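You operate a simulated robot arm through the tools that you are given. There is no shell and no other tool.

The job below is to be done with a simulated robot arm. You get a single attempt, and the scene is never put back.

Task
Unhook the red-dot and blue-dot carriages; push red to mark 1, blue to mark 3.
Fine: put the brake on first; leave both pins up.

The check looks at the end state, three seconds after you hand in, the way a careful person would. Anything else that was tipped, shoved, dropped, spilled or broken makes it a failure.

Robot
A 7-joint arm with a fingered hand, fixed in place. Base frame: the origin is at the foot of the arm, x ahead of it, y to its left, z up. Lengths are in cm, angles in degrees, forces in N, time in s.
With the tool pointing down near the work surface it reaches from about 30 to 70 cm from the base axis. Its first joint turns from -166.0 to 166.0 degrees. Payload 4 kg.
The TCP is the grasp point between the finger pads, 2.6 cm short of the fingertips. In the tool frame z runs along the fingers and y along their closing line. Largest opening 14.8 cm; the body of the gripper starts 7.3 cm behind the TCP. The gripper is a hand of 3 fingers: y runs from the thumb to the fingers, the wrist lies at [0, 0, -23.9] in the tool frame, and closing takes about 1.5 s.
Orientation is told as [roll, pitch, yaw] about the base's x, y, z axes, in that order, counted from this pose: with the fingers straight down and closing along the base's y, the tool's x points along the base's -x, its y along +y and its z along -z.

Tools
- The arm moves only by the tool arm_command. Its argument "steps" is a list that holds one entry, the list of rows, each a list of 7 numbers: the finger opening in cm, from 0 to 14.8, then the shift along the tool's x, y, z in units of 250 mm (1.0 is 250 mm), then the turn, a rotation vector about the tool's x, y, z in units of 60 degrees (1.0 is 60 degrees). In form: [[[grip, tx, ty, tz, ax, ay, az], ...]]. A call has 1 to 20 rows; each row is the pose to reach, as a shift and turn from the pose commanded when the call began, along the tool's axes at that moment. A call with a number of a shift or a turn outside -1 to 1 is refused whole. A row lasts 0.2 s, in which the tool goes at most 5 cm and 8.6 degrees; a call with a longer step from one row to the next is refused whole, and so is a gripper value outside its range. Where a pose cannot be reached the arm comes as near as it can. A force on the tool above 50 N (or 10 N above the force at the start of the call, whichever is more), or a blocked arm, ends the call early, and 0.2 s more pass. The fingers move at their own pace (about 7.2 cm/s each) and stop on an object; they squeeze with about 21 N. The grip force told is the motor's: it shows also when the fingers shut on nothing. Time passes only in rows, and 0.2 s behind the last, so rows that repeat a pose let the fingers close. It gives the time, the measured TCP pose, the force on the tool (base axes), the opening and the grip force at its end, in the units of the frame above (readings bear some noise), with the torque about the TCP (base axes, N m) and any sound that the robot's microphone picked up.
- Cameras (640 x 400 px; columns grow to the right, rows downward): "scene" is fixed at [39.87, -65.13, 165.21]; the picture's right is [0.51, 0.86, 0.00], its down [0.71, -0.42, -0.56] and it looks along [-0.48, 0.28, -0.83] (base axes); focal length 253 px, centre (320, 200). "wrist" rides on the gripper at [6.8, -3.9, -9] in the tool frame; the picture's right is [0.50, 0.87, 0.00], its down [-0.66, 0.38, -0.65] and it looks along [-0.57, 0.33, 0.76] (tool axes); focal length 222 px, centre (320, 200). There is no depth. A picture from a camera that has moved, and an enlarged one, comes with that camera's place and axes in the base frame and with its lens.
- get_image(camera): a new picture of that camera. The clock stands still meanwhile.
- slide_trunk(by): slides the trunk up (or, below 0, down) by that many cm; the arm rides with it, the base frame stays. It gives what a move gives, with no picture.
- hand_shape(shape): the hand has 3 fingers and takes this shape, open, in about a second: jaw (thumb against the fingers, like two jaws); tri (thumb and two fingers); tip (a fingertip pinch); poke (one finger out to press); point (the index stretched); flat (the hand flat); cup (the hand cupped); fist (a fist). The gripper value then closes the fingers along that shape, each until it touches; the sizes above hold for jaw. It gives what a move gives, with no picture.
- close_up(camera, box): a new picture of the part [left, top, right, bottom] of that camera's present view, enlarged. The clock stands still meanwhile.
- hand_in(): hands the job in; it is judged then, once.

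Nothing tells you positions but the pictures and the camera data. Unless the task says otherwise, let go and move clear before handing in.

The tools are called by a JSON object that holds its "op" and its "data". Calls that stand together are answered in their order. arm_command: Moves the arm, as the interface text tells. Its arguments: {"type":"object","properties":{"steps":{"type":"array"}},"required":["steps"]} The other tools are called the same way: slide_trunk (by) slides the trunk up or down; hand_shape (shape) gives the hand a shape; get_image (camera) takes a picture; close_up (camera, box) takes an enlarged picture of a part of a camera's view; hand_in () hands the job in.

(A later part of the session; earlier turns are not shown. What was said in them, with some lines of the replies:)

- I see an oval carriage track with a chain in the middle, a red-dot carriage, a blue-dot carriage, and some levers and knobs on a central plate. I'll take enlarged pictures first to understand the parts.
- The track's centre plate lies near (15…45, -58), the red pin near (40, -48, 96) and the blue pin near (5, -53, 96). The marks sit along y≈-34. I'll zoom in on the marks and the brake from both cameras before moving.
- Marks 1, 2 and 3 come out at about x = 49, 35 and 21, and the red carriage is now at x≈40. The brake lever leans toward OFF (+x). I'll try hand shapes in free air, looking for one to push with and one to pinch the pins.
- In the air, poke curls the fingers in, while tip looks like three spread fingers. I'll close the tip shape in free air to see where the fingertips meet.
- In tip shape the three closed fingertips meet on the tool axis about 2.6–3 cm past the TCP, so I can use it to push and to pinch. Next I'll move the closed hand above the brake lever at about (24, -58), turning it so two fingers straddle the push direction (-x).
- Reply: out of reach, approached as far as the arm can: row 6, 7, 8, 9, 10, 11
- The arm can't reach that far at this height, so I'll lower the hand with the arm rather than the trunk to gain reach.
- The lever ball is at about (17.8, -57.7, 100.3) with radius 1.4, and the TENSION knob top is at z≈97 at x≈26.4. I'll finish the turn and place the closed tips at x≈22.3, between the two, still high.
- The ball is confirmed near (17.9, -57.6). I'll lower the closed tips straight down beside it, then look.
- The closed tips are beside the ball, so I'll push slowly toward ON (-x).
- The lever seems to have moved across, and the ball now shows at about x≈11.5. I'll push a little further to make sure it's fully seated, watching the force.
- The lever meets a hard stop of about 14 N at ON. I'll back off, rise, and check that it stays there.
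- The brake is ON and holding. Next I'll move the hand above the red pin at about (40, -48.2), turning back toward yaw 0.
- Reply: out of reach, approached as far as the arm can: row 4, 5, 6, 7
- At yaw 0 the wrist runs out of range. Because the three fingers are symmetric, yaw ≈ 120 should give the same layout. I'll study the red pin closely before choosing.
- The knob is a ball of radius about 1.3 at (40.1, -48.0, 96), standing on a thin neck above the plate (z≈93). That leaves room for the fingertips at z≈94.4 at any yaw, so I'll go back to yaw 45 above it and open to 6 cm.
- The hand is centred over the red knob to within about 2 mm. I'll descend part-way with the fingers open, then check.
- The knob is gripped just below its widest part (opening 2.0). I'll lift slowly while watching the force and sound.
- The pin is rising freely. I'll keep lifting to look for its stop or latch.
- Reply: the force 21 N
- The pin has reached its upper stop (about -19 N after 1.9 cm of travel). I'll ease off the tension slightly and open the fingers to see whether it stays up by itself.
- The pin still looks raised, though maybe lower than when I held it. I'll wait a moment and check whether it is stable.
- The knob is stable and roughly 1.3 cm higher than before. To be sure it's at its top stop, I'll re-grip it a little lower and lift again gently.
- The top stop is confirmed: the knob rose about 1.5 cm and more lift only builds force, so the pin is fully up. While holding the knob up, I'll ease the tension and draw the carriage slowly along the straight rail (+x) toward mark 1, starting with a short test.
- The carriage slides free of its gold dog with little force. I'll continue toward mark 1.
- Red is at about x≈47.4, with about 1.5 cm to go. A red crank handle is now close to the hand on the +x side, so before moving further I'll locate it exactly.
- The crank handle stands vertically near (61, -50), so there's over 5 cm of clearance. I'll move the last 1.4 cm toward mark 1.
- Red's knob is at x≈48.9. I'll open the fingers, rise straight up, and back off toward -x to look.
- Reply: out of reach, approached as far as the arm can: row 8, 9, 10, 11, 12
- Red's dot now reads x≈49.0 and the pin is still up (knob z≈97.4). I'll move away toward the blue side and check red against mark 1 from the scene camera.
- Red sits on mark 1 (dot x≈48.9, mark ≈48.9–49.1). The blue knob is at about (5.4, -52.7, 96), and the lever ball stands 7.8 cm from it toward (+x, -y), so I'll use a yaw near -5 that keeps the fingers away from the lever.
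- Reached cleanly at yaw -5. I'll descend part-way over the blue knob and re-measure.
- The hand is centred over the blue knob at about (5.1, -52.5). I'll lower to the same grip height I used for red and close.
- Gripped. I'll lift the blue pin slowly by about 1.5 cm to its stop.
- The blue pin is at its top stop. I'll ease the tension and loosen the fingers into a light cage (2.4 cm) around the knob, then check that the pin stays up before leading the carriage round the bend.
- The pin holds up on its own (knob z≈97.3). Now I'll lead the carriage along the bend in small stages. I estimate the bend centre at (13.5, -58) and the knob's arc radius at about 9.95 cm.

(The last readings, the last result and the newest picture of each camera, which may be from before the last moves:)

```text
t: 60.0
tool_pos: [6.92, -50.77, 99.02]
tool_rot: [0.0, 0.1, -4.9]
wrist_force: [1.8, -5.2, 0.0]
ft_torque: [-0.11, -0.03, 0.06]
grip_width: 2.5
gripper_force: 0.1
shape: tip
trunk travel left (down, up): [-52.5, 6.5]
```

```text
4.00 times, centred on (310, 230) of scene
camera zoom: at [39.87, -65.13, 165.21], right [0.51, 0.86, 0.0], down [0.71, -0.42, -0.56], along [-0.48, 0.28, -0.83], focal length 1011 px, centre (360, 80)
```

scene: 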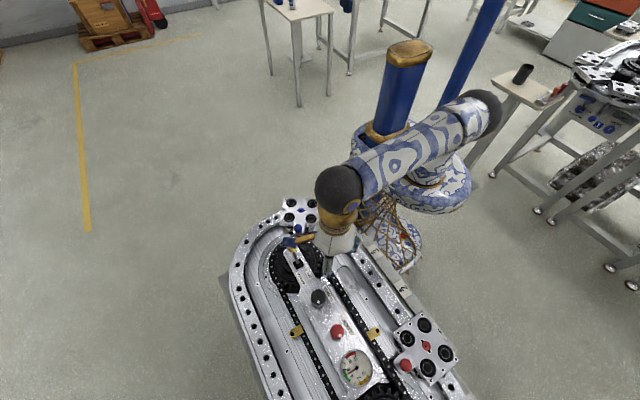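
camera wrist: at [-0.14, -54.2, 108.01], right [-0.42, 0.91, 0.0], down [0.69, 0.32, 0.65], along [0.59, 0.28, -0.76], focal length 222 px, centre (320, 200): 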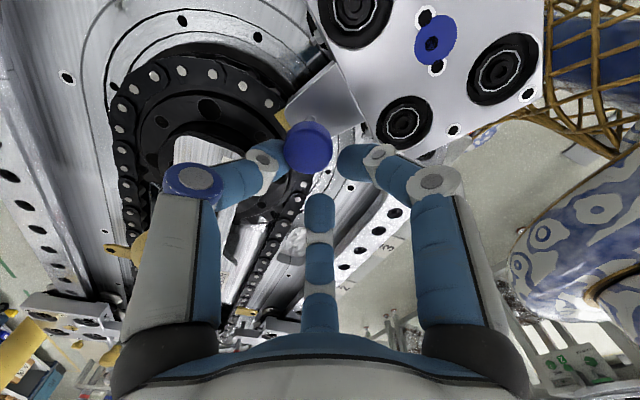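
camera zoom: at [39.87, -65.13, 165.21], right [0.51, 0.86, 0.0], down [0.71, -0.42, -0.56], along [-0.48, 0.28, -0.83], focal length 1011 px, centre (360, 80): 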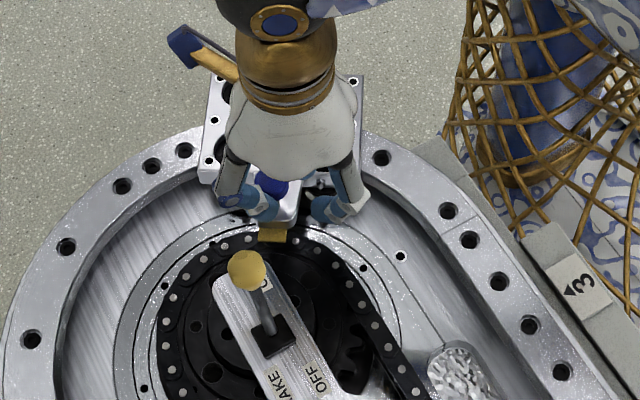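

The blue knob slipped out between two fingers of the loose cage and the carriage stayed put, with the pin still up. I'll move clear of the knob, rise, and come back for a firm grip turned so that a finger backs the push direction.

{"op": "arm_command", "data": {"steps": [[[2.4, -0.016, 0.028, 0, 0, 0, 0], [2.4, -0.032, 0.056, 0, 0, 0, 0], [2.4, -0.032, 0.056, -0.05, 0, 0, 0], [2.4, -0.032, 0.056, -0.12, 0, 0, 0], [2.4, -0.032, 0.056, -0.2, 0, 0, 0], [4, -0.032, 0.056, -0.24, 0, 0, 0], [5, -0.032, 0.056, -0.24, 0, 0, 0]]]}}

{"op": "get_image", "data": {"camera": "wrist"}}

{"op": "close_up", "data": {"camera": "wrist", "box": [220, 40, 400, 180]}}

{"op": "close_up", "data": {"camera": "scene", "box": [250, 180, 370, 280]}}

```text
t: 61.6
tool_pos: [7.8, -49.36, 104.97]
tool_rot: [-0.1, 0.0, -4.9]
wrist_force: [0.5, 0.1, -0.1]
ft_torque: [0.01, 0.0, -0.01]
grip_width: 4.98
gripper_force: 0.0
shape: tip
trunk travel left (down, up): [-52.5, 6.5]
```

```text
taken
camera wrist: at [0.7, -52.62, 113.99], right [-0.42, 0.91, 0.0], down [0.69, 0.32, 0.65], along [0.59, 0.28, -0.76], focal length 222 px, centre (320, 200)
```

wrist: 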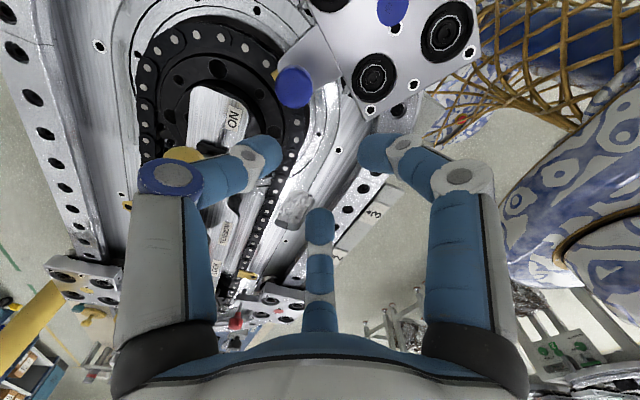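

```text
2.86 times, centred on (310, 110) of wrist
camera zoom: at [0.7, -52.62, 113.99], right [-0.42, 0.91, 0.0], down [0.69, 0.32, 0.65], along [0.59, 0.28, -0.76], focal length 635 px, centre (349, 457)
```

zoom: 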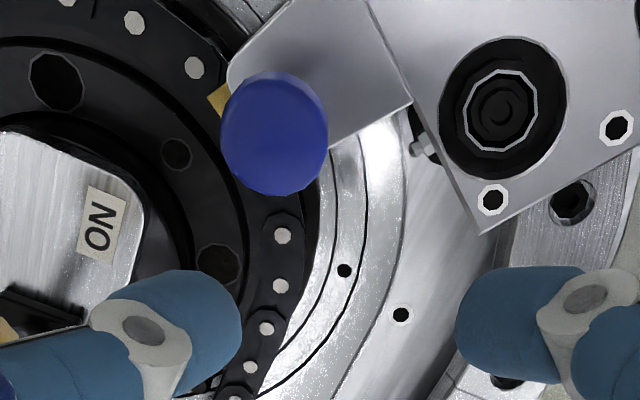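

```text
4.00 times, centred on (310, 230) of scene
camera zoom: at [39.87, -65.13, 165.21], right [0.51, 0.86, 0.0], down [0.71, -0.42, -0.56], along [-0.48, 0.28, -0.83], focal length 1011 px, centre (360, 80)
```

zoom: 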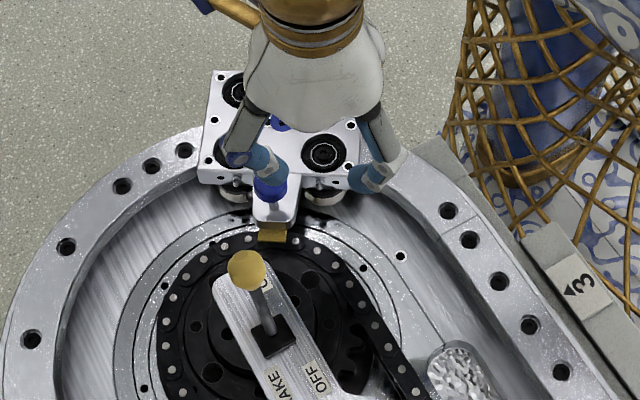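

The blue knob is at (5.1, -52.5), still up. I'll rise, turn the hand to about yaw 85 so a finger sits behind the knob, and come back over it. I can then rotate with the carriage while gripping firmly.

{"op": "arm_command", "data": {"steps": [[[5, 0, 0, -0.1, 0, 0, 0], [5, 0.016, -0.022, -0.2, 0, 0, -0.125], [5, 0.032, -0.044, -0.2, 0, 0, -0.25], [5, 0.048, -0.066, -0.2, 0, 0, -0.375], [5, 0.064, -0.088, -0.2, 0, 0, -0.5], [5, 0.08, -0.11, -0.2, 0, 0, -0.625], [5, 0.097, -0.133, -0.2, 0, 0, -0.75], [5, 0.097, -0.133, -0.2, 0, 0, -0.75]]]}}

{"op": "arm_command", "data": {"steps": [[[5, 0, 0, 0, 0, 0, -0.125], [5, 0, 0, 0, 0, 0, -0.25], [5, 0, 0, 0, 0, 0, -0.375], [5, 0, 0, 0, 0, 0, -0.5], [5, 0, 0, 0, 0, 0, -0.625], [5, 0, 0, 0, 0, 0, -0.75], [5, 0, 0, 0, 0, 0, -0.75]]]}}

{"op": "get_image", "data": {"camera": "wrist"}}

```text
t: 63.4
tool_pos: [5.06, -52.51, 109.8]
tool_rot: [0.0, 0.1, 40.2]
wrist_force: [-0.5, 0.1, 0.7]
ft_torque: [0.0, 0.01, -0.02]
grip_width: 5.0
gripper_force: 0.0
shape: tip
trunk travel left (down, up): [-52.5, 6.5]
```

```text
t: 65.0
tool_pos: [4.99, -52.48, 109.79]
tool_rot: [0.0, -0.1, 85.1]
wrist_force: [-0.3, -0.2, 0.2]
ft_torque: [0.03, -0.01, 0.02]
grip_width: 4.96
gripper_force: 0.0
shape: tip
trunk travel left (down, up): [-52.5, 6.5]
```

```text
taken
camera wrist: at [8.35, -59.59, 118.95], right [-0.91, -0.42, 0.0], down [-0.32, 0.69, 0.65], along [-0.28, 0.59, -0.76], focal length 222 px, centre (320, 200)
```

wrist: 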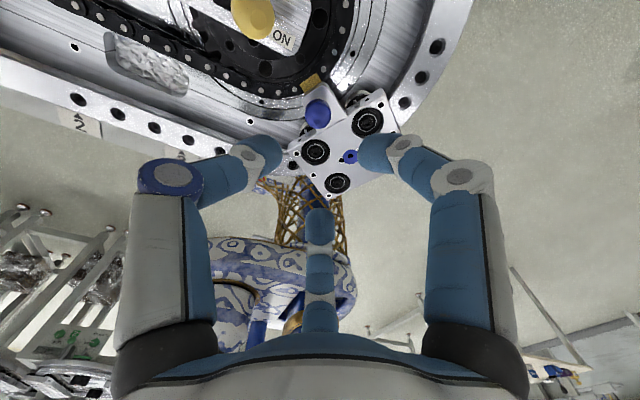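

{"op": "arm_command", "data": {"steps": [[[5, 0, -0.004, 0.1, 0, 0, 0], [5, 0, -0.004, 0.2, 0, 0, 0], [5, 0, -0.004, 0.29, 0, 0, 0], [5, 0, -0.004, 0.35, 0, 0, 0], [5, 0, -0.004, 0.37, 0, 0, 0], [5, 0, -0.004, 0.37, 0, 0, 0]]]}}

{"op": "get_image", "data": {"camera": "wrist"}}

{"op": "close_up", "data": {"camera": "wrist", "box": [220, 90, 440, 260]}}

{"op": "close_up", "data": {"camera": "scene", "box": [250, 180, 370, 280]}}

```text
t: 66.4
tool_pos: [5.19, -52.29, 100.47]
tool_rot: [0.1, 0.0, 85.1]
wrist_force: [-0.2, 0.2, -0.4]
ft_torque: [0.03, -0.01, -0.01]
grip_width: 4.97
gripper_force: 0.1
shape: tip
trunk travel left (down, up): [-52.5, 6.5]
```

```text
taken
camera wrist: at [8.55, -59.48, 109.6], right [-0.91, -0.42, 0.0], down [-0.32, 0.69, 0.65], along [-0.28, 0.59, -0.76], focal length 222 px, centre (320, 200)
```

wrist: 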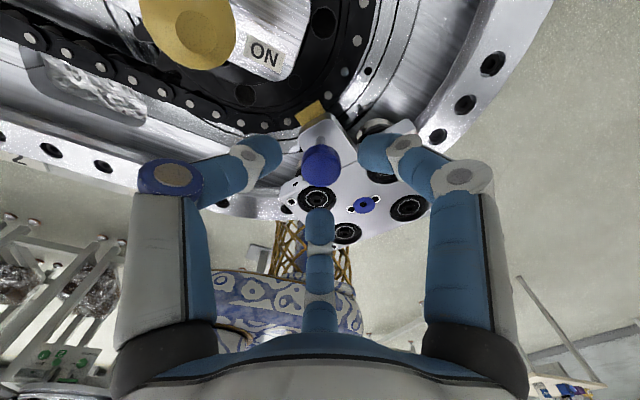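

```text
2.35 times, centred on (330, 175) of wrist
camera zoom: at [8.55, -59.48, 109.6], right [-0.91, -0.42, 0.0], down [-0.32, 0.69, 0.65], along [-0.28, 0.59, -0.76], focal length 523 px, centre (296, 259)
```

zoom: 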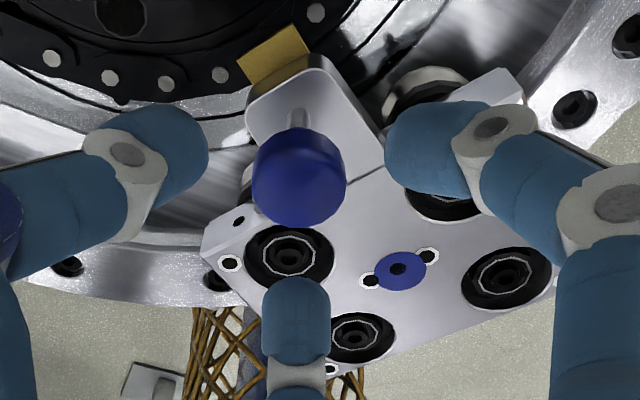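

```text
4.00 times, centred on (310, 230) of scene
camera zoom: at [39.87, -65.13, 165.21], right [0.51, 0.86, 0.0], down [0.71, -0.42, -0.56], along [-0.48, 0.28, -0.83], focal length 1011 px, centre (360, 80)
```

zoom: 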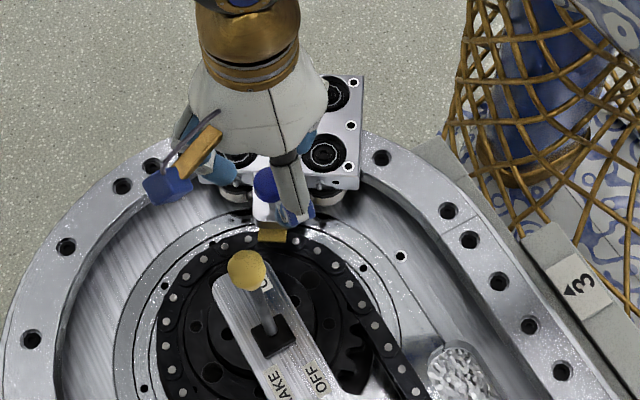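

{"op": "arm_command", "data": {"steps": [[[5, 0.01, 0, 0.04, 0, 0, 0], [5, 0.01, 0, 0.07, 0, 0, 0], [5, 0.01, 0, 0.085, 0, 0, 0], [5, 0.01, 0, 0.085, 0, 0, 0]]]}}

{"op": "close_up", "data": {"camera": "wrist", "box": [220, 90, 440, 260]}}

```text
t: 67.4
tool_pos: [5.15, -52.8, 98.3]
tool_rot: [0.0, 0.1, 85.1]
wrist_force: [-0.3, 0.7, -0.2]
ft_torque: [-0.02, 0.02, 0.03]
grip_width: 5.0
gripper_force: 0.0
shape: tip
trunk travel left (down, up): [-52.5, 6.5]
```

```text
2.35 times, centred on (330, 175) of wrist
camera zoom: at [8.47, -59.9, 107.4], right [-0.91, -0.42, 0.0], down [-0.32, 0.69, 0.65], along [-0.28, 0.59, -0.76], focal length 523 px, centre (296, 259)
```

zoom: 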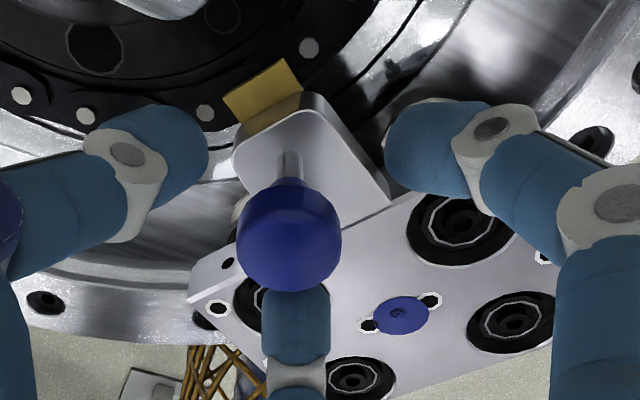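

It's well centred, so I'll close firmly.

{"op": "arm_command", "data": {"steps": [[[4, 0, -0.004, 0, 0, 0, 0], [3, 0, -0.004, 0, 0, 0, 0], [2, 0, -0.004, 0, 0, 0, 0], [1, 0, -0.004, 0, 0, 0, 0], [0, 0, -0.004, 0, 0, 0, 0], [0, 0, -0.004, 0, 0, 0, 0], [0, 0, -0.004, 0, 0, 0, 0]]]}}

{"op": "close_up", "data": {"camera": "wrist", "box": [220, 90, 440, 260]}}

```text
t: 69.0
tool_pos: [5.17, -52.69, 98.38]
tool_rot: [0.1, 0.0, 85.1]
wrist_force: [-1.1, 1.1, -0.6]
ft_torque: [0.04, 0.01, 0.02]
grip_width: 1.93
gripper_force: 20.8
shape: tip
trunk travel left (down, up): [-52.5, 6.5]
```

```text
2.35 times, centred on (330, 175) of wrist
camera zoom: at [8.56, -59.88, 107.4], right [-0.91, -0.42, 0.0], down [-0.32, 0.69, 0.65], along [-0.28, 0.59, -0.76], focal length 523 px, centre (296, 259)
```

zoom: 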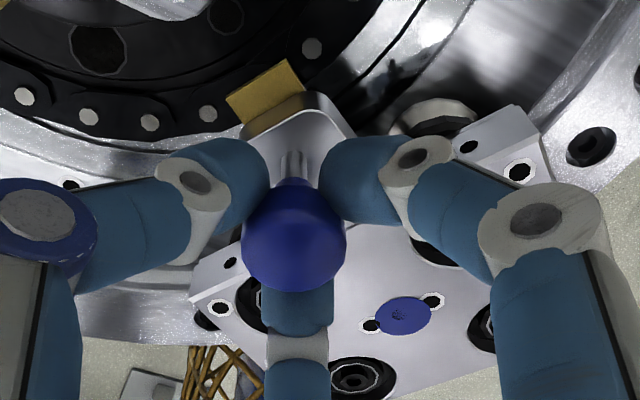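

Gripped firmly at (5.2, -52.7). I'll do a short test move along the bend, with the hand turning with the carriage.

{"op": "arm_command", "data": {"steps": [[[0, -0.0215, -0.0118, 0, 0, 0, 0.0583], [0, -0.0419, -0.0249, 0, 0, 0, 0.1167], [0, -0.0419, -0.0249, 0, 0, 0, 0.1167]]]}}

{"op": "get_image", "data": {"camera": "wrist"}}

{"op": "close_up", "data": {"camera": "scene", "box": [250, 180, 370, 280]}}

```text
t: 69.8
tool_pos: [5.84, -51.76, 98.35]
tool_rot: [-0.1, 0.0, 78.0]
wrist_force: [-4.0, -1.4, 0.4]
ft_torque: [-0.04, 0.08, -0.01]
grip_width: 1.93
gripper_force: 21.5
shape: tip
trunk travel left (down, up): [-52.5, 6.5]
```

```text
taken
camera wrist: at [8.32, -59.27, 107.41], right [-0.95, -0.31, 0.0], down [-0.23, 0.72, 0.65], along [-0.2, 0.62, -0.76], focal length 222 px, centre (320, 200)
```

wrist: 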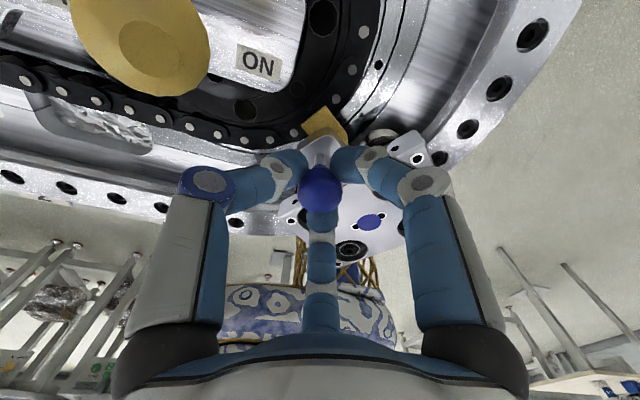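

```text
4.00 times, centred on (310, 230) of scene
camera zoom: at [39.87, -65.13, 165.21], right [0.51, 0.86, 0.0], down [0.71, -0.42, -0.56], along [-0.48, 0.28, -0.83], focal length 1011 px, centre (360, 80)
```

zoom: 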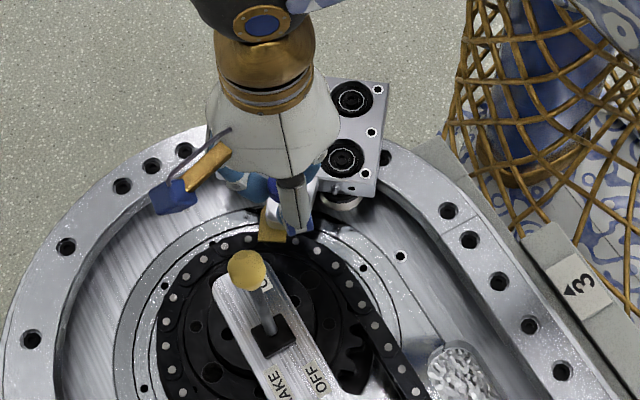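

The blue carriage now follows with only about 4 N, and its dog stays behind. I'll continue round the bend.

{"op": "arm_command", "data": {"steps": [[[0, -0.0216, -0.0114, 0, 0, 0, 0.0583], [0, -0.042, -0.0242, 0, 0, 0, 0.1167], [0, -0.0617, -0.0384, 0, 0, 0, 0.175], [0, -0.0809, -0.0535, 0, 0, 0, 0.2333], [0, -0.0809, -0.0535, 0, 0, 0, 0.2333]]]}}

{"op": "get_image", "data": {"camera": "wrist"}}

```text
t: 71.0
tool_pos: [7.67, -50.1, 98.4]
tool_rot: [0.0, 0.0, 63.9]
wrist_force: [-4.6, -0.8, -0.4]
ft_torque: [-0.03, 0.11, -0.03]
grip_width: 1.94
gripper_force: 21.3
shape: tip
trunk travel left (down, up): [-52.5, 6.5]
```

```text
taken
camera wrist: at [8.27, -57.94, 107.44], right [-1.0, -0.07, 0.0], down [-0.05, 0.75, 0.65], along [-0.05, 0.65, -0.76], focal length 222 px, centre (320, 200)
```

wrist: 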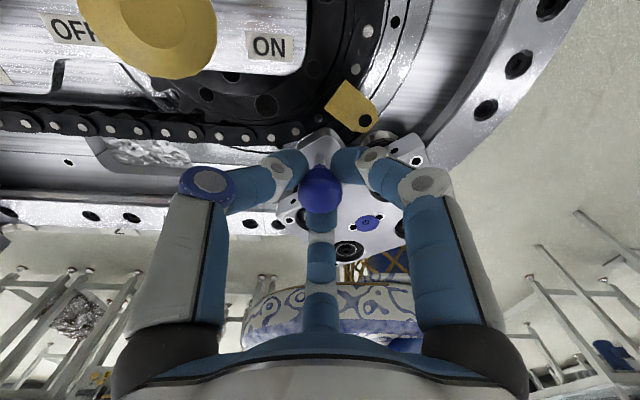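

{"op": "arm_command", "data": {"steps": [[[0, -0.0214, -0.0118, 0, 0, 0, 0.0583], [0, -0.042, -0.0249, 0, 0, 0, 0.1167], [0, -0.0617, -0.0389, 0, 0, 0, 0.175], [0, -0.0803, -0.0543, 0, 0, 0, 0.2333], [0, -0.0986, -0.0707, 0, 0, 0, 0.2917], [0, -0.0986, -0.0707, 0, 0, 0, 0.2917]]]}}

{"op": "get_image", "data": {"camera": "wrist"}}

```text
t: 72.4
tool_pos: [10.21, -48.83, 98.31]
tool_rot: [-0.1, 0.0, 46.5]
wrist_force: [-2.9, -4.7, -0.2]
ft_torque: [-0.11, 0.06, -0.06]
grip_width: 1.93
gripper_force: 21.2
shape: tip
trunk travel left (down, up): [-52.5, 6.5]
```

```text
taken
camera wrist: at [8.45, -56.38, 107.44], right [-0.97, 0.23, 0.0], down [0.18, 0.74, 0.65], along [0.15, 0.64, -0.76], focal length 222 px, centre (320, 200)
```

wrist: 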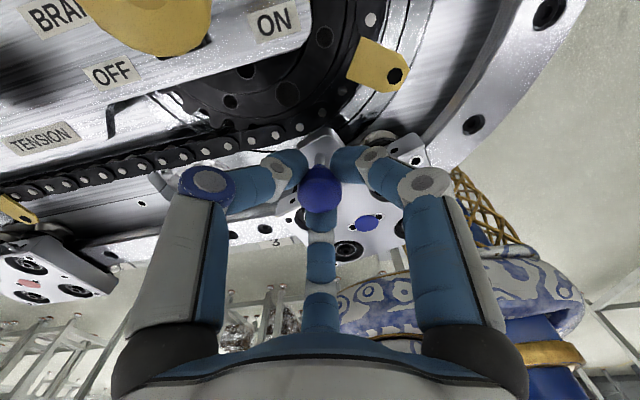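

{"op": "arm_command", "data": {"steps": [[[0, -0.0195, -0.013, 0, 0, 0, 0.0583], [0, -0.0401, -0.026, 0, 0, 0, 0.1167], [0, -0.0598, -0.0403, 0, 0, 0, 0.175], [0, -0.0783, -0.0558, 0, 0, 0, 0.2333], [0, -0.0966, -0.0721, 0, 0, 0, 0.2917], [0, -0.1073, -0.0829, 0, 0, 0, 0.328], [0, -0.1073, -0.0829, 0, 0, 0, 0.328]]]}}

{"op": "get_image", "data": {"camera": "wrist"}}

{"op": "get_image", "data": {"camera": "scene"}}

```text
t: 74.0
tool_pos: [13.65, -48.07, 98.39]
tool_rot: [0.0, 0.0, 27.0]
wrist_force: [-2.6, -0.3, 1.4]
ft_torque: [-0.01, 0.03, 0.08]
grip_width: 1.94
gripper_force: 20.9
shape: tip
trunk travel left (down, up): [-52.5, 6.5]
```

```text
taken
camera wrist: at [9.37, -54.71, 107.47], right [-0.84, 0.55, 0.0], down [0.41, 0.63, 0.65], along [0.36, 0.55, -0.76], focal length 222 px, centre (320, 200)
```

wrist: 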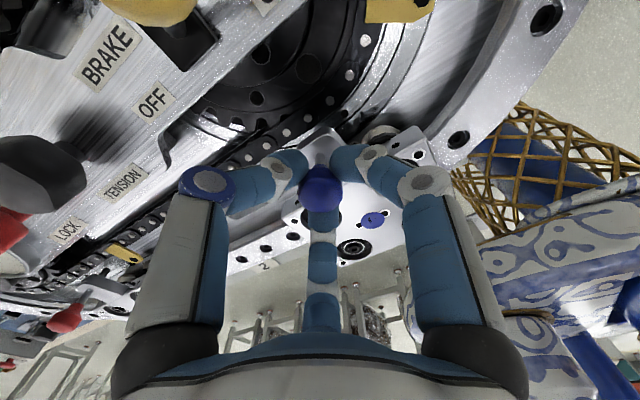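

```text
taken
```

scene: 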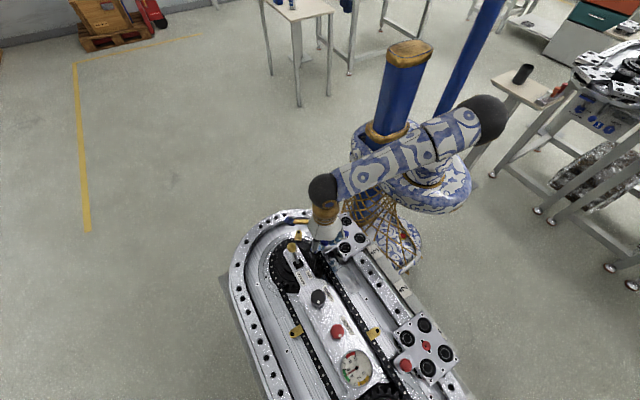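

The blue carriage is now on the straight at x≈13.65 with small forces. I'll go straight along +x toward mark 3 (x≈21.0).

{"op": "arm_command", "data": {"steps": [[[0, -0.0218, -0.0109, 0, 0, 0, 0], [0, -0.0435, -0.0218, 0, 0, 0, 0], [0, -0.0653, -0.0327, 0, 0, 0, 0], [0, -0.087, -0.0436, 0, 0, 0, 0], [0, -0.1088, -0.0545, 0, 0, 0, 0], [0, -0.1305, -0.0654, 0, 0, 0, 0], [0, -0.1523, -0.0763, 0, 0, 0, 0], [0, -0.174, -0.0872, 0, 0, 0, 0], [0, -0.1958, -0.0981, 0, 0, 0, 0], [0, -0.2175, -0.109, 0, 0, 0, 0], [0, -0.2393, -0.1199, 0, 0, 0, 0], [0, -0.255, -0.1278, 0, 0, 0, 0], [0, -0.255, -0.1278, 0, 0, 0, 0]]]}}

{"op": "get_image", "data": {"camera": "wrist"}}

{"op": "close_up", "data": {"camera": "scene", "box": [310, 200, 430, 300]}}

```text
t: 76.8
tool_pos: [20.97, -48.07, 98.43]
tool_rot: [0.0, 0.0, 26.9]
wrist_force: [-1.9, 4.6, -0.1]
ft_torque: [0.12, 0.07, 0.01]
grip_width: 1.86
gripper_force: 21.7
shape: tip
trunk travel left (down, up): [-52.5, 6.5]
```

```text
taken
camera wrist: at [16.67, -54.66, 107.56], right [-0.84, 0.55, 0.0], down [0.41, 0.63, 0.65], along [0.36, 0.55, -0.76], focal length 222 px, centre (320, 200)
```

wrist: 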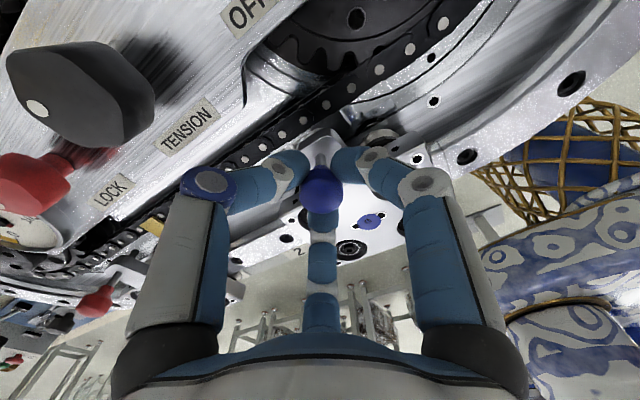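

```text
4.00 times, centred on (370, 250) of scene
camera zoom: at [39.87, -65.13, 165.21], right [0.51, 0.86, 0.0], down [0.71, -0.42, -0.56], along [-0.48, 0.28, -0.83], focal length 1011 px, centre (120, 0)
```

zoom: 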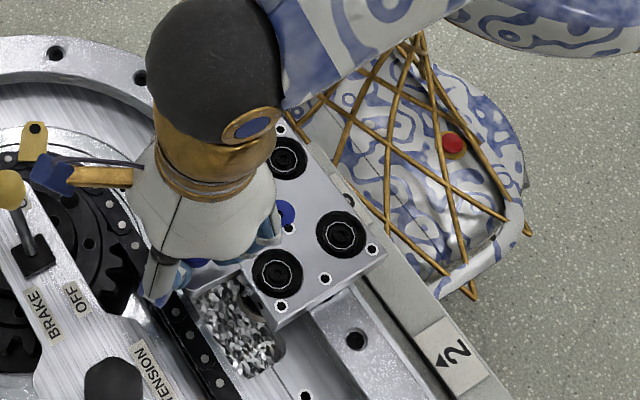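

Blue's knob reads x≈20.9 and its dot about 21.0, on mark 3. I'll open the fingers, rise straight up, and back off to inspect.

{"op": "arm_command", "data": {"steps": [[[2.5, 0, 0, 0, 0, 0, 0], [4, 0, 0, 0, 0, 0, 0], [5.5, 0, 0, 0, 0, 0, 0], [5.5, 0, 0, 0, 0, 0, 0], [5.5, 0, 0, 0, 0, 0, 0], [5.5, 0, 0, -0.04, 0, 0, 0], [5.5, 0, 0, -0.1, 0, 0, 0], [5.5, 0, 0, -0.18, 0, 0, 0], [5.5, 0, 0, -0.26, 0, 0, 0], [5.5, 0, 0, -0.34, 0, 0, 0], [5.5, 0, 0, -0.42, 0, 0, 0], [5.5, 0, 0, -0.48, 0, 0, 0], [5.5, 0, 0, -0.48, 0, 0, 0]]]}}

{"op": "get_image", "data": {"camera": "wrist"}}

{"op": "close_up", "data": {"camera": "wrist", "box": [240, 60, 420, 200]}}

```text
t: 79.6
tool_pos: [20.71, -48.05, 110.29]
tool_rot: [0.0, 0.0, 26.9]
wrist_force: [-0.9, 0.2, -0.2]
ft_torque: [0.02, 0.0, -0.03]
grip_width: 5.45
gripper_force: 0.1
shape: tip
trunk travel left (down, up): [-52.5, 6.5]
```

```text
taken
camera wrist: at [16.52, -54.66, 119.47], right [-0.84, 0.55, 0.0], down [0.41, 0.63, 0.65], along [0.36, 0.55, -0.76], focal length 222 px, centre (320, 200)
```

wrist: 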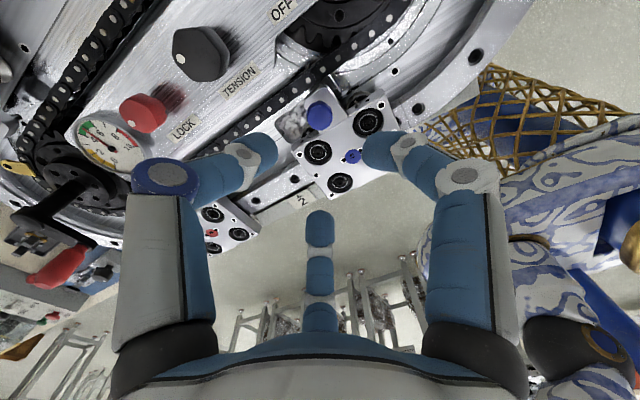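

```text
2.86 times, centred on (330, 130) of wrist
camera zoom: at [16.52, -54.66, 119.47], right [-0.84, 0.55, 0.0], down [0.41, 0.63, 0.65], along [0.36, 0.55, -0.76], focal length 635 px, centre (291, 400)
```

zoom: 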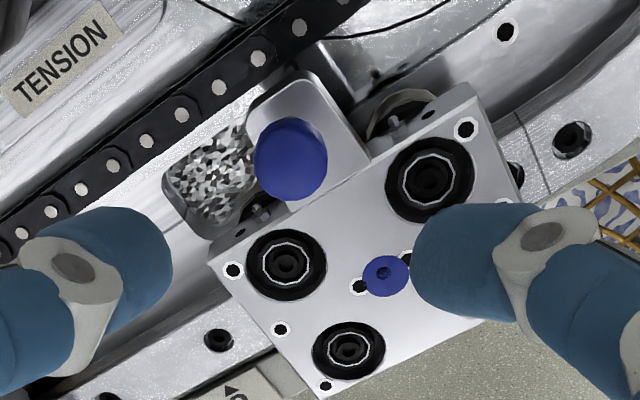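

Both carriages look to be on their marks. I'll move the arm out of the scene camera's view and inspect everything.

{"op": "arm_command", "data": {"steps": [[[5.5, 0.049, 0.074, -0.05, 0, 0, 0.04], [5.5, 0.098, 0.148, -0.1, 0, 0, 0.08], [5.5, 0.147, 0.221, -0.15, 0, 0, 0.12], [5.5, 0.196, 0.295, -0.2, 0, 0, 0.16], [5.5, 0.244, 0.369, -0.25, 0, 0, 0.2], [5.5, 0.293, 0.443, -0.3, 0, 0, 0.24], [5.5, 0.342, 0.516, -0.35, 0, 0, 0.28], [5.5, 0.391, 0.59, -0.4, 0, 0, 0.32], [5.5, 0.391, 0.59, -0.4, 0, 0, 0.32]]]}}

{"op": "get_image", "data": {"camera": "scene"}}

{"op": "close_up", "data": {"camera": "scene", "box": [300, 200, 420, 300]}}

{"op": "close_up", "data": {"camera": "scene", "box": [370, 300, 490, 400]}}

{"op": "close_up", "data": {"camera": "scene", "box": [260, 220, 360, 300]}}

{"op": "get_image", "data": {"camera": "wrist"}}

```text
t: 81.6
tool_pos: [5.52, -39.12, 120.42]
tool_rot: [0.0, -0.1, 7.8]
wrist_force: [0.0, 0.6, 0.1]
ft_torque: [-0.05, 0.01, 0.0]
grip_width: 5.46
gripper_force: 0.0
shape: tip
trunk travel left (down, up): [-52.5, 6.5]
```

```text
taken
```

scene: 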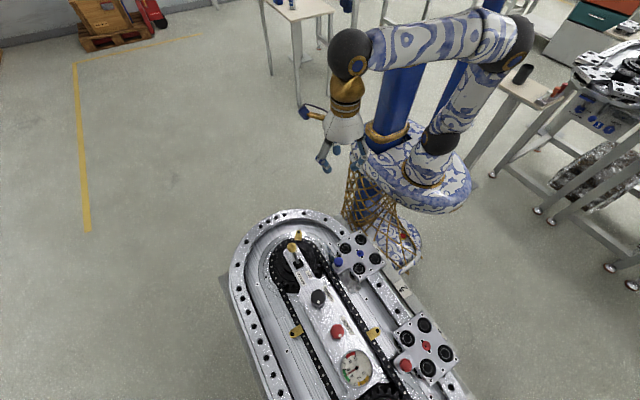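

```text
4.00 times, centred on (360, 250) of scene
camera zoom: at [39.87, -65.13, 165.21], right [0.51, 0.86, 0.0], down [0.71, -0.42, -0.56], along [-0.48, 0.28, -0.83], focal length 1011 px, centre (160, 0)
```

zoom: 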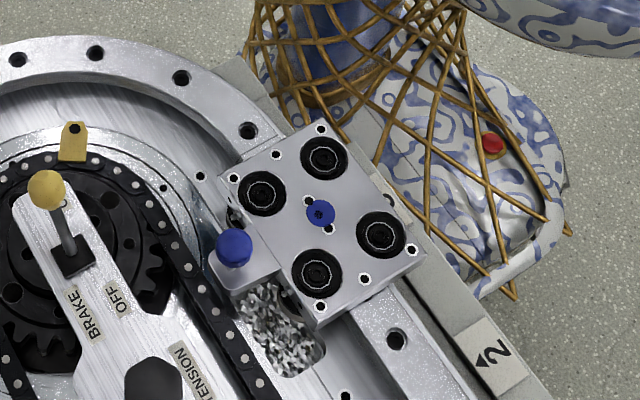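

```text
4.00 times, centred on (430, 350) of scene
camera zoom: at [39.87, -65.13, 165.21], right [0.51, 0.86, 0.0], down [0.71, -0.42, -0.56], along [-0.48, 0.28, -0.83], focal length 1011 px, centre (-120, -400)
```

zoom: 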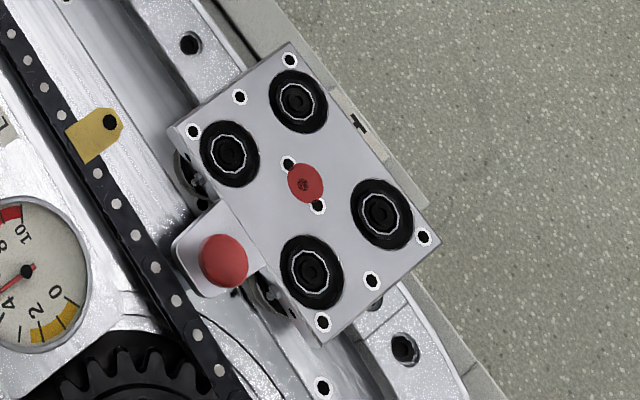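

```text
5.00 times, centred on (310, 260) of scene
camera zoom: at [39.87, -65.13, 165.21], right [0.51, 0.86, 0.0], down [0.71, -0.42, -0.56], along [-0.48, 0.28, -0.83], focal length 1263 px, centre (370, -100)
```

zoom: 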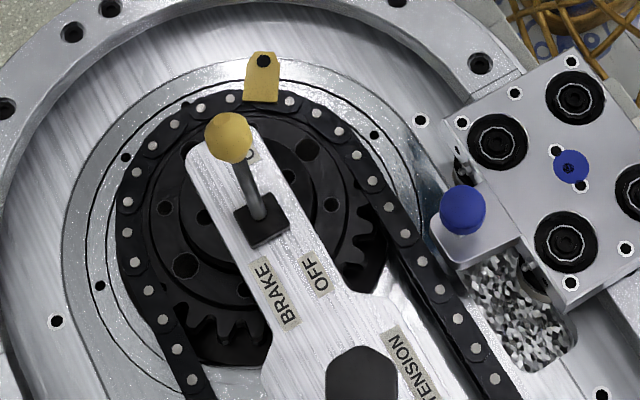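

```text
taken
camera wrist: at [-0.55, -43.96, 129.5], right [-0.61, 0.79, 0.0], down [0.6, 0.46, 0.65], along [0.52, 0.4, -0.76], focal length 222 px, centre (320, 200)
```

wrist: 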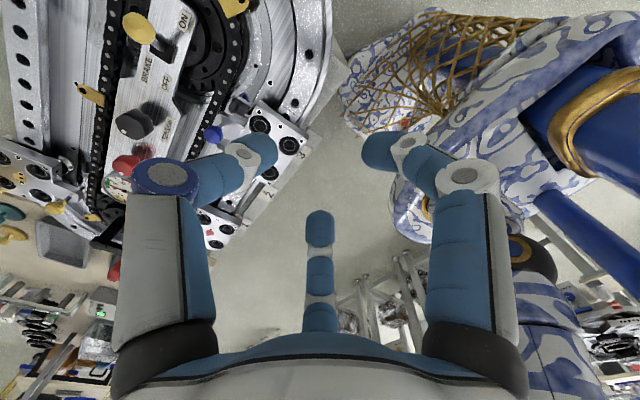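

The brake is ON, the dogs stayed on the chain, and both pins look raised. I'll check the alignment with mark 3 and the pin heights in closer wrist views.

{"op": "close_up", "data": {"camera": "wrist", "box": [190, 90, 330, 200]}}

{"op": "close_up", "data": {"camera": "wrist", "box": [180, 170, 270, 260]}}

{"op": "close_up", "data": {"camera": "wrist", "box": [0, 60, 180, 300]}}

```text
3.64 times, centred on (260, 145) of wrist
camera zoom: at [-0.55, -43.96, 129.5], right [-0.61, 0.79, 0.0], down [0.6, 0.46, 0.65], along [0.52, 0.4, -0.76], focal length 808 px, centre (538, 400)
```

zoom: 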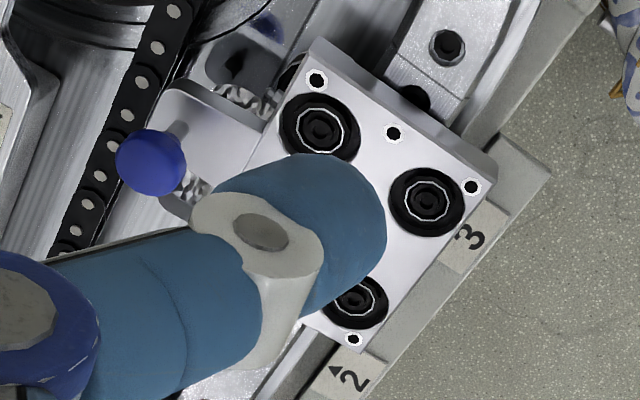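

```text
4.44 times, centred on (225, 215) of wrist
camera zoom: at [-0.55, -43.96, 129.5], right [-0.61, 0.79, 0.0], down [0.6, 0.46, 0.65], along [0.52, 0.4, -0.76], focal length 987 px, centre (742, 133)
```

zoom: 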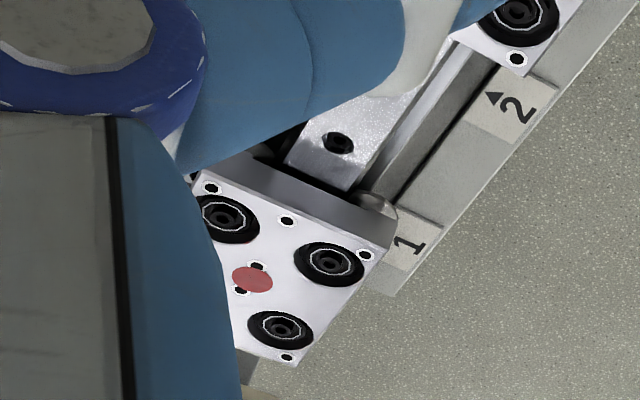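

```text
1.67 times, centred on (90, 180) of wrist
camera zoom: at [-0.55, -43.96, 129.5], right [-0.61, 0.79, 0.0], down [0.6, 0.46, 0.65], along [0.52, 0.4, -0.76], focal length 370 px, centre (703, 233)
```

zoom: 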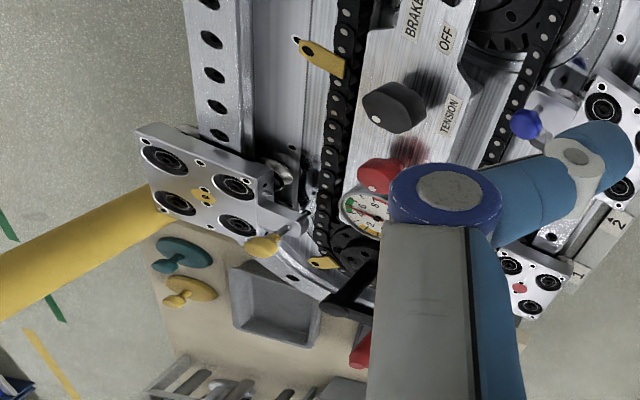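

Blue's pin clearly stands up on its stem, and blue lines up with mark 3. Red's pin is hidden behind the thumb from here, so I'll turn the hand in place to see it.

{"op": "arm_command", "data": {"steps": [[[5.5, 0, 0, 0, 0, 0, 0.1], [5.5, 0, 0, 0, 0, 0, 0.2], [5.5, 0, 0, 0, 0, 0, 0.3], [5.5, 0, 0, 0, 0, 0, 0.4], [5.5, 0, 0, 0, 0, 0, 0.465], [5.5, 0, 0, 0, 0, 0, 0.465]]]}}

{"op": "get_image", "data": {"camera": "wrist"}}

{"op": "close_up", "data": {"camera": "wrist", "box": [210, 130, 310, 230]}}

{"op": "close_up", "data": {"camera": "wrist", "box": [210, 220, 310, 310]}}

```text
t: 83.0
tool_pos: [5.47, -39.21, 120.36]
tool_rot: [0.0, 0.0, -20.3]
wrist_force: [-0.3, 0.3, -0.5]
ft_torque: [0.05, -0.03, -0.01]
grip_width: 5.47
gripper_force: 0.0
shape: tip
trunk travel left (down, up): [-52.5, 6.5]
```

```text
taken
camera wrist: at [-2.25, -40.62, 129.52], right [-0.17, 0.99, 0.0], down [0.75, 0.13, 0.65], along [0.64, 0.11, -0.76], focal length 222 px, centre (320, 200)
```

wrist: 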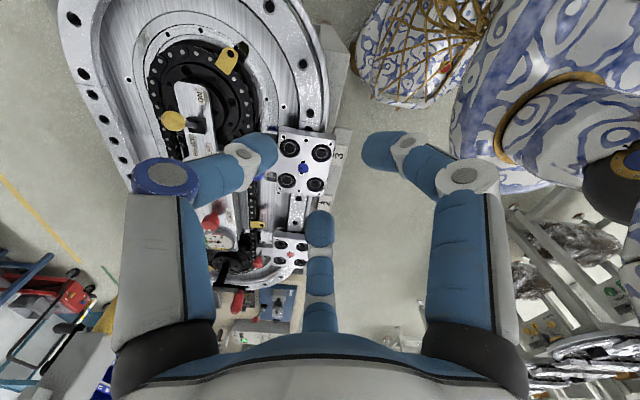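

```text
4.00 times, centred on (260, 180) of wrist
camera zoom: at [-2.25, -40.62, 129.52], right [-0.17, 0.99, 0.0], down [0.75, 0.13, 0.65], along [0.64, 0.11, -0.76], focal length 888 px, centre (560, 280)
```

zoom: 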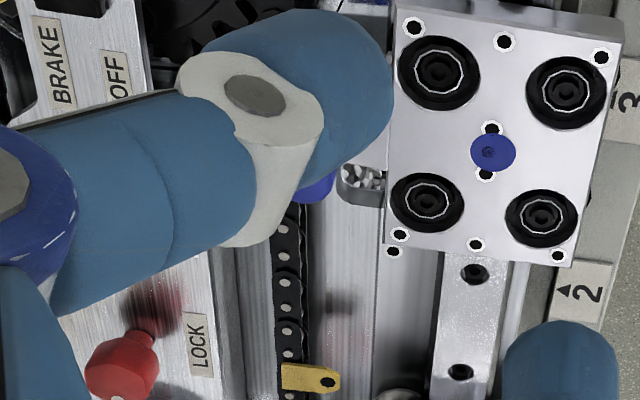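

```text
4.44 times, centred on (260, 265) of wrist
camera zoom: at [-2.25, -40.62, 129.52], right [-0.17, 0.99, 0.0], down [0.75, 0.13, 0.65], along [0.64, 0.11, -0.76], focal length 987 px, centre (587, -89)
```

zoom: 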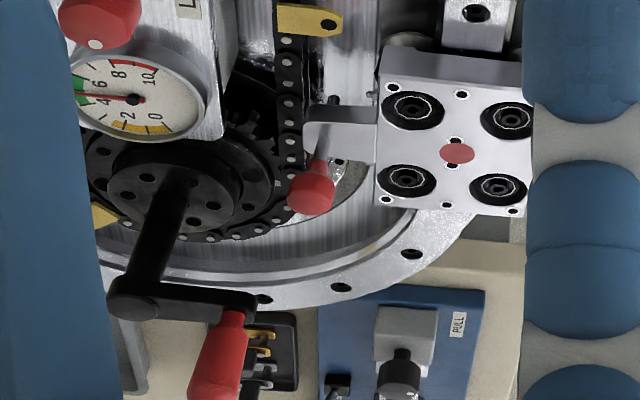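

Both pins stand up on their stems, red is on mark 1 and blue on mark 3. The brake lever is at ON, the chain dogs and other controls haven't moved, and the hand is clear. I'm handing in.

{"op": "hand_in", "data": {}}

```text
The job is handed in.
```

The job is handed in, and in the last pictures everything matched the task. I haven't seen the judge's result.

- **Brake:** I pushed the lever to ON before touching either pin. It met a hard stop there and has stayed put.
- **Red carriage:** it is unhooked and at mark 1, within about 2–3 mm by the camera measurements. Its pin is up.
- **Blue carriage:** it is unhooked and at mark 3, also within about 2–3 mm. Its pin is up.
- **One slip:** on the first try at moving blue, my loose hold on the knob slipped off. The carriage didn't move and the pin stayed up, so I gripped it firmly and led it round the bend.

Both pins held up on their own after I let go. I didn't touch the tension and lock knobs, the crank or the yellow carriage. The hand is open and well clear of the track.
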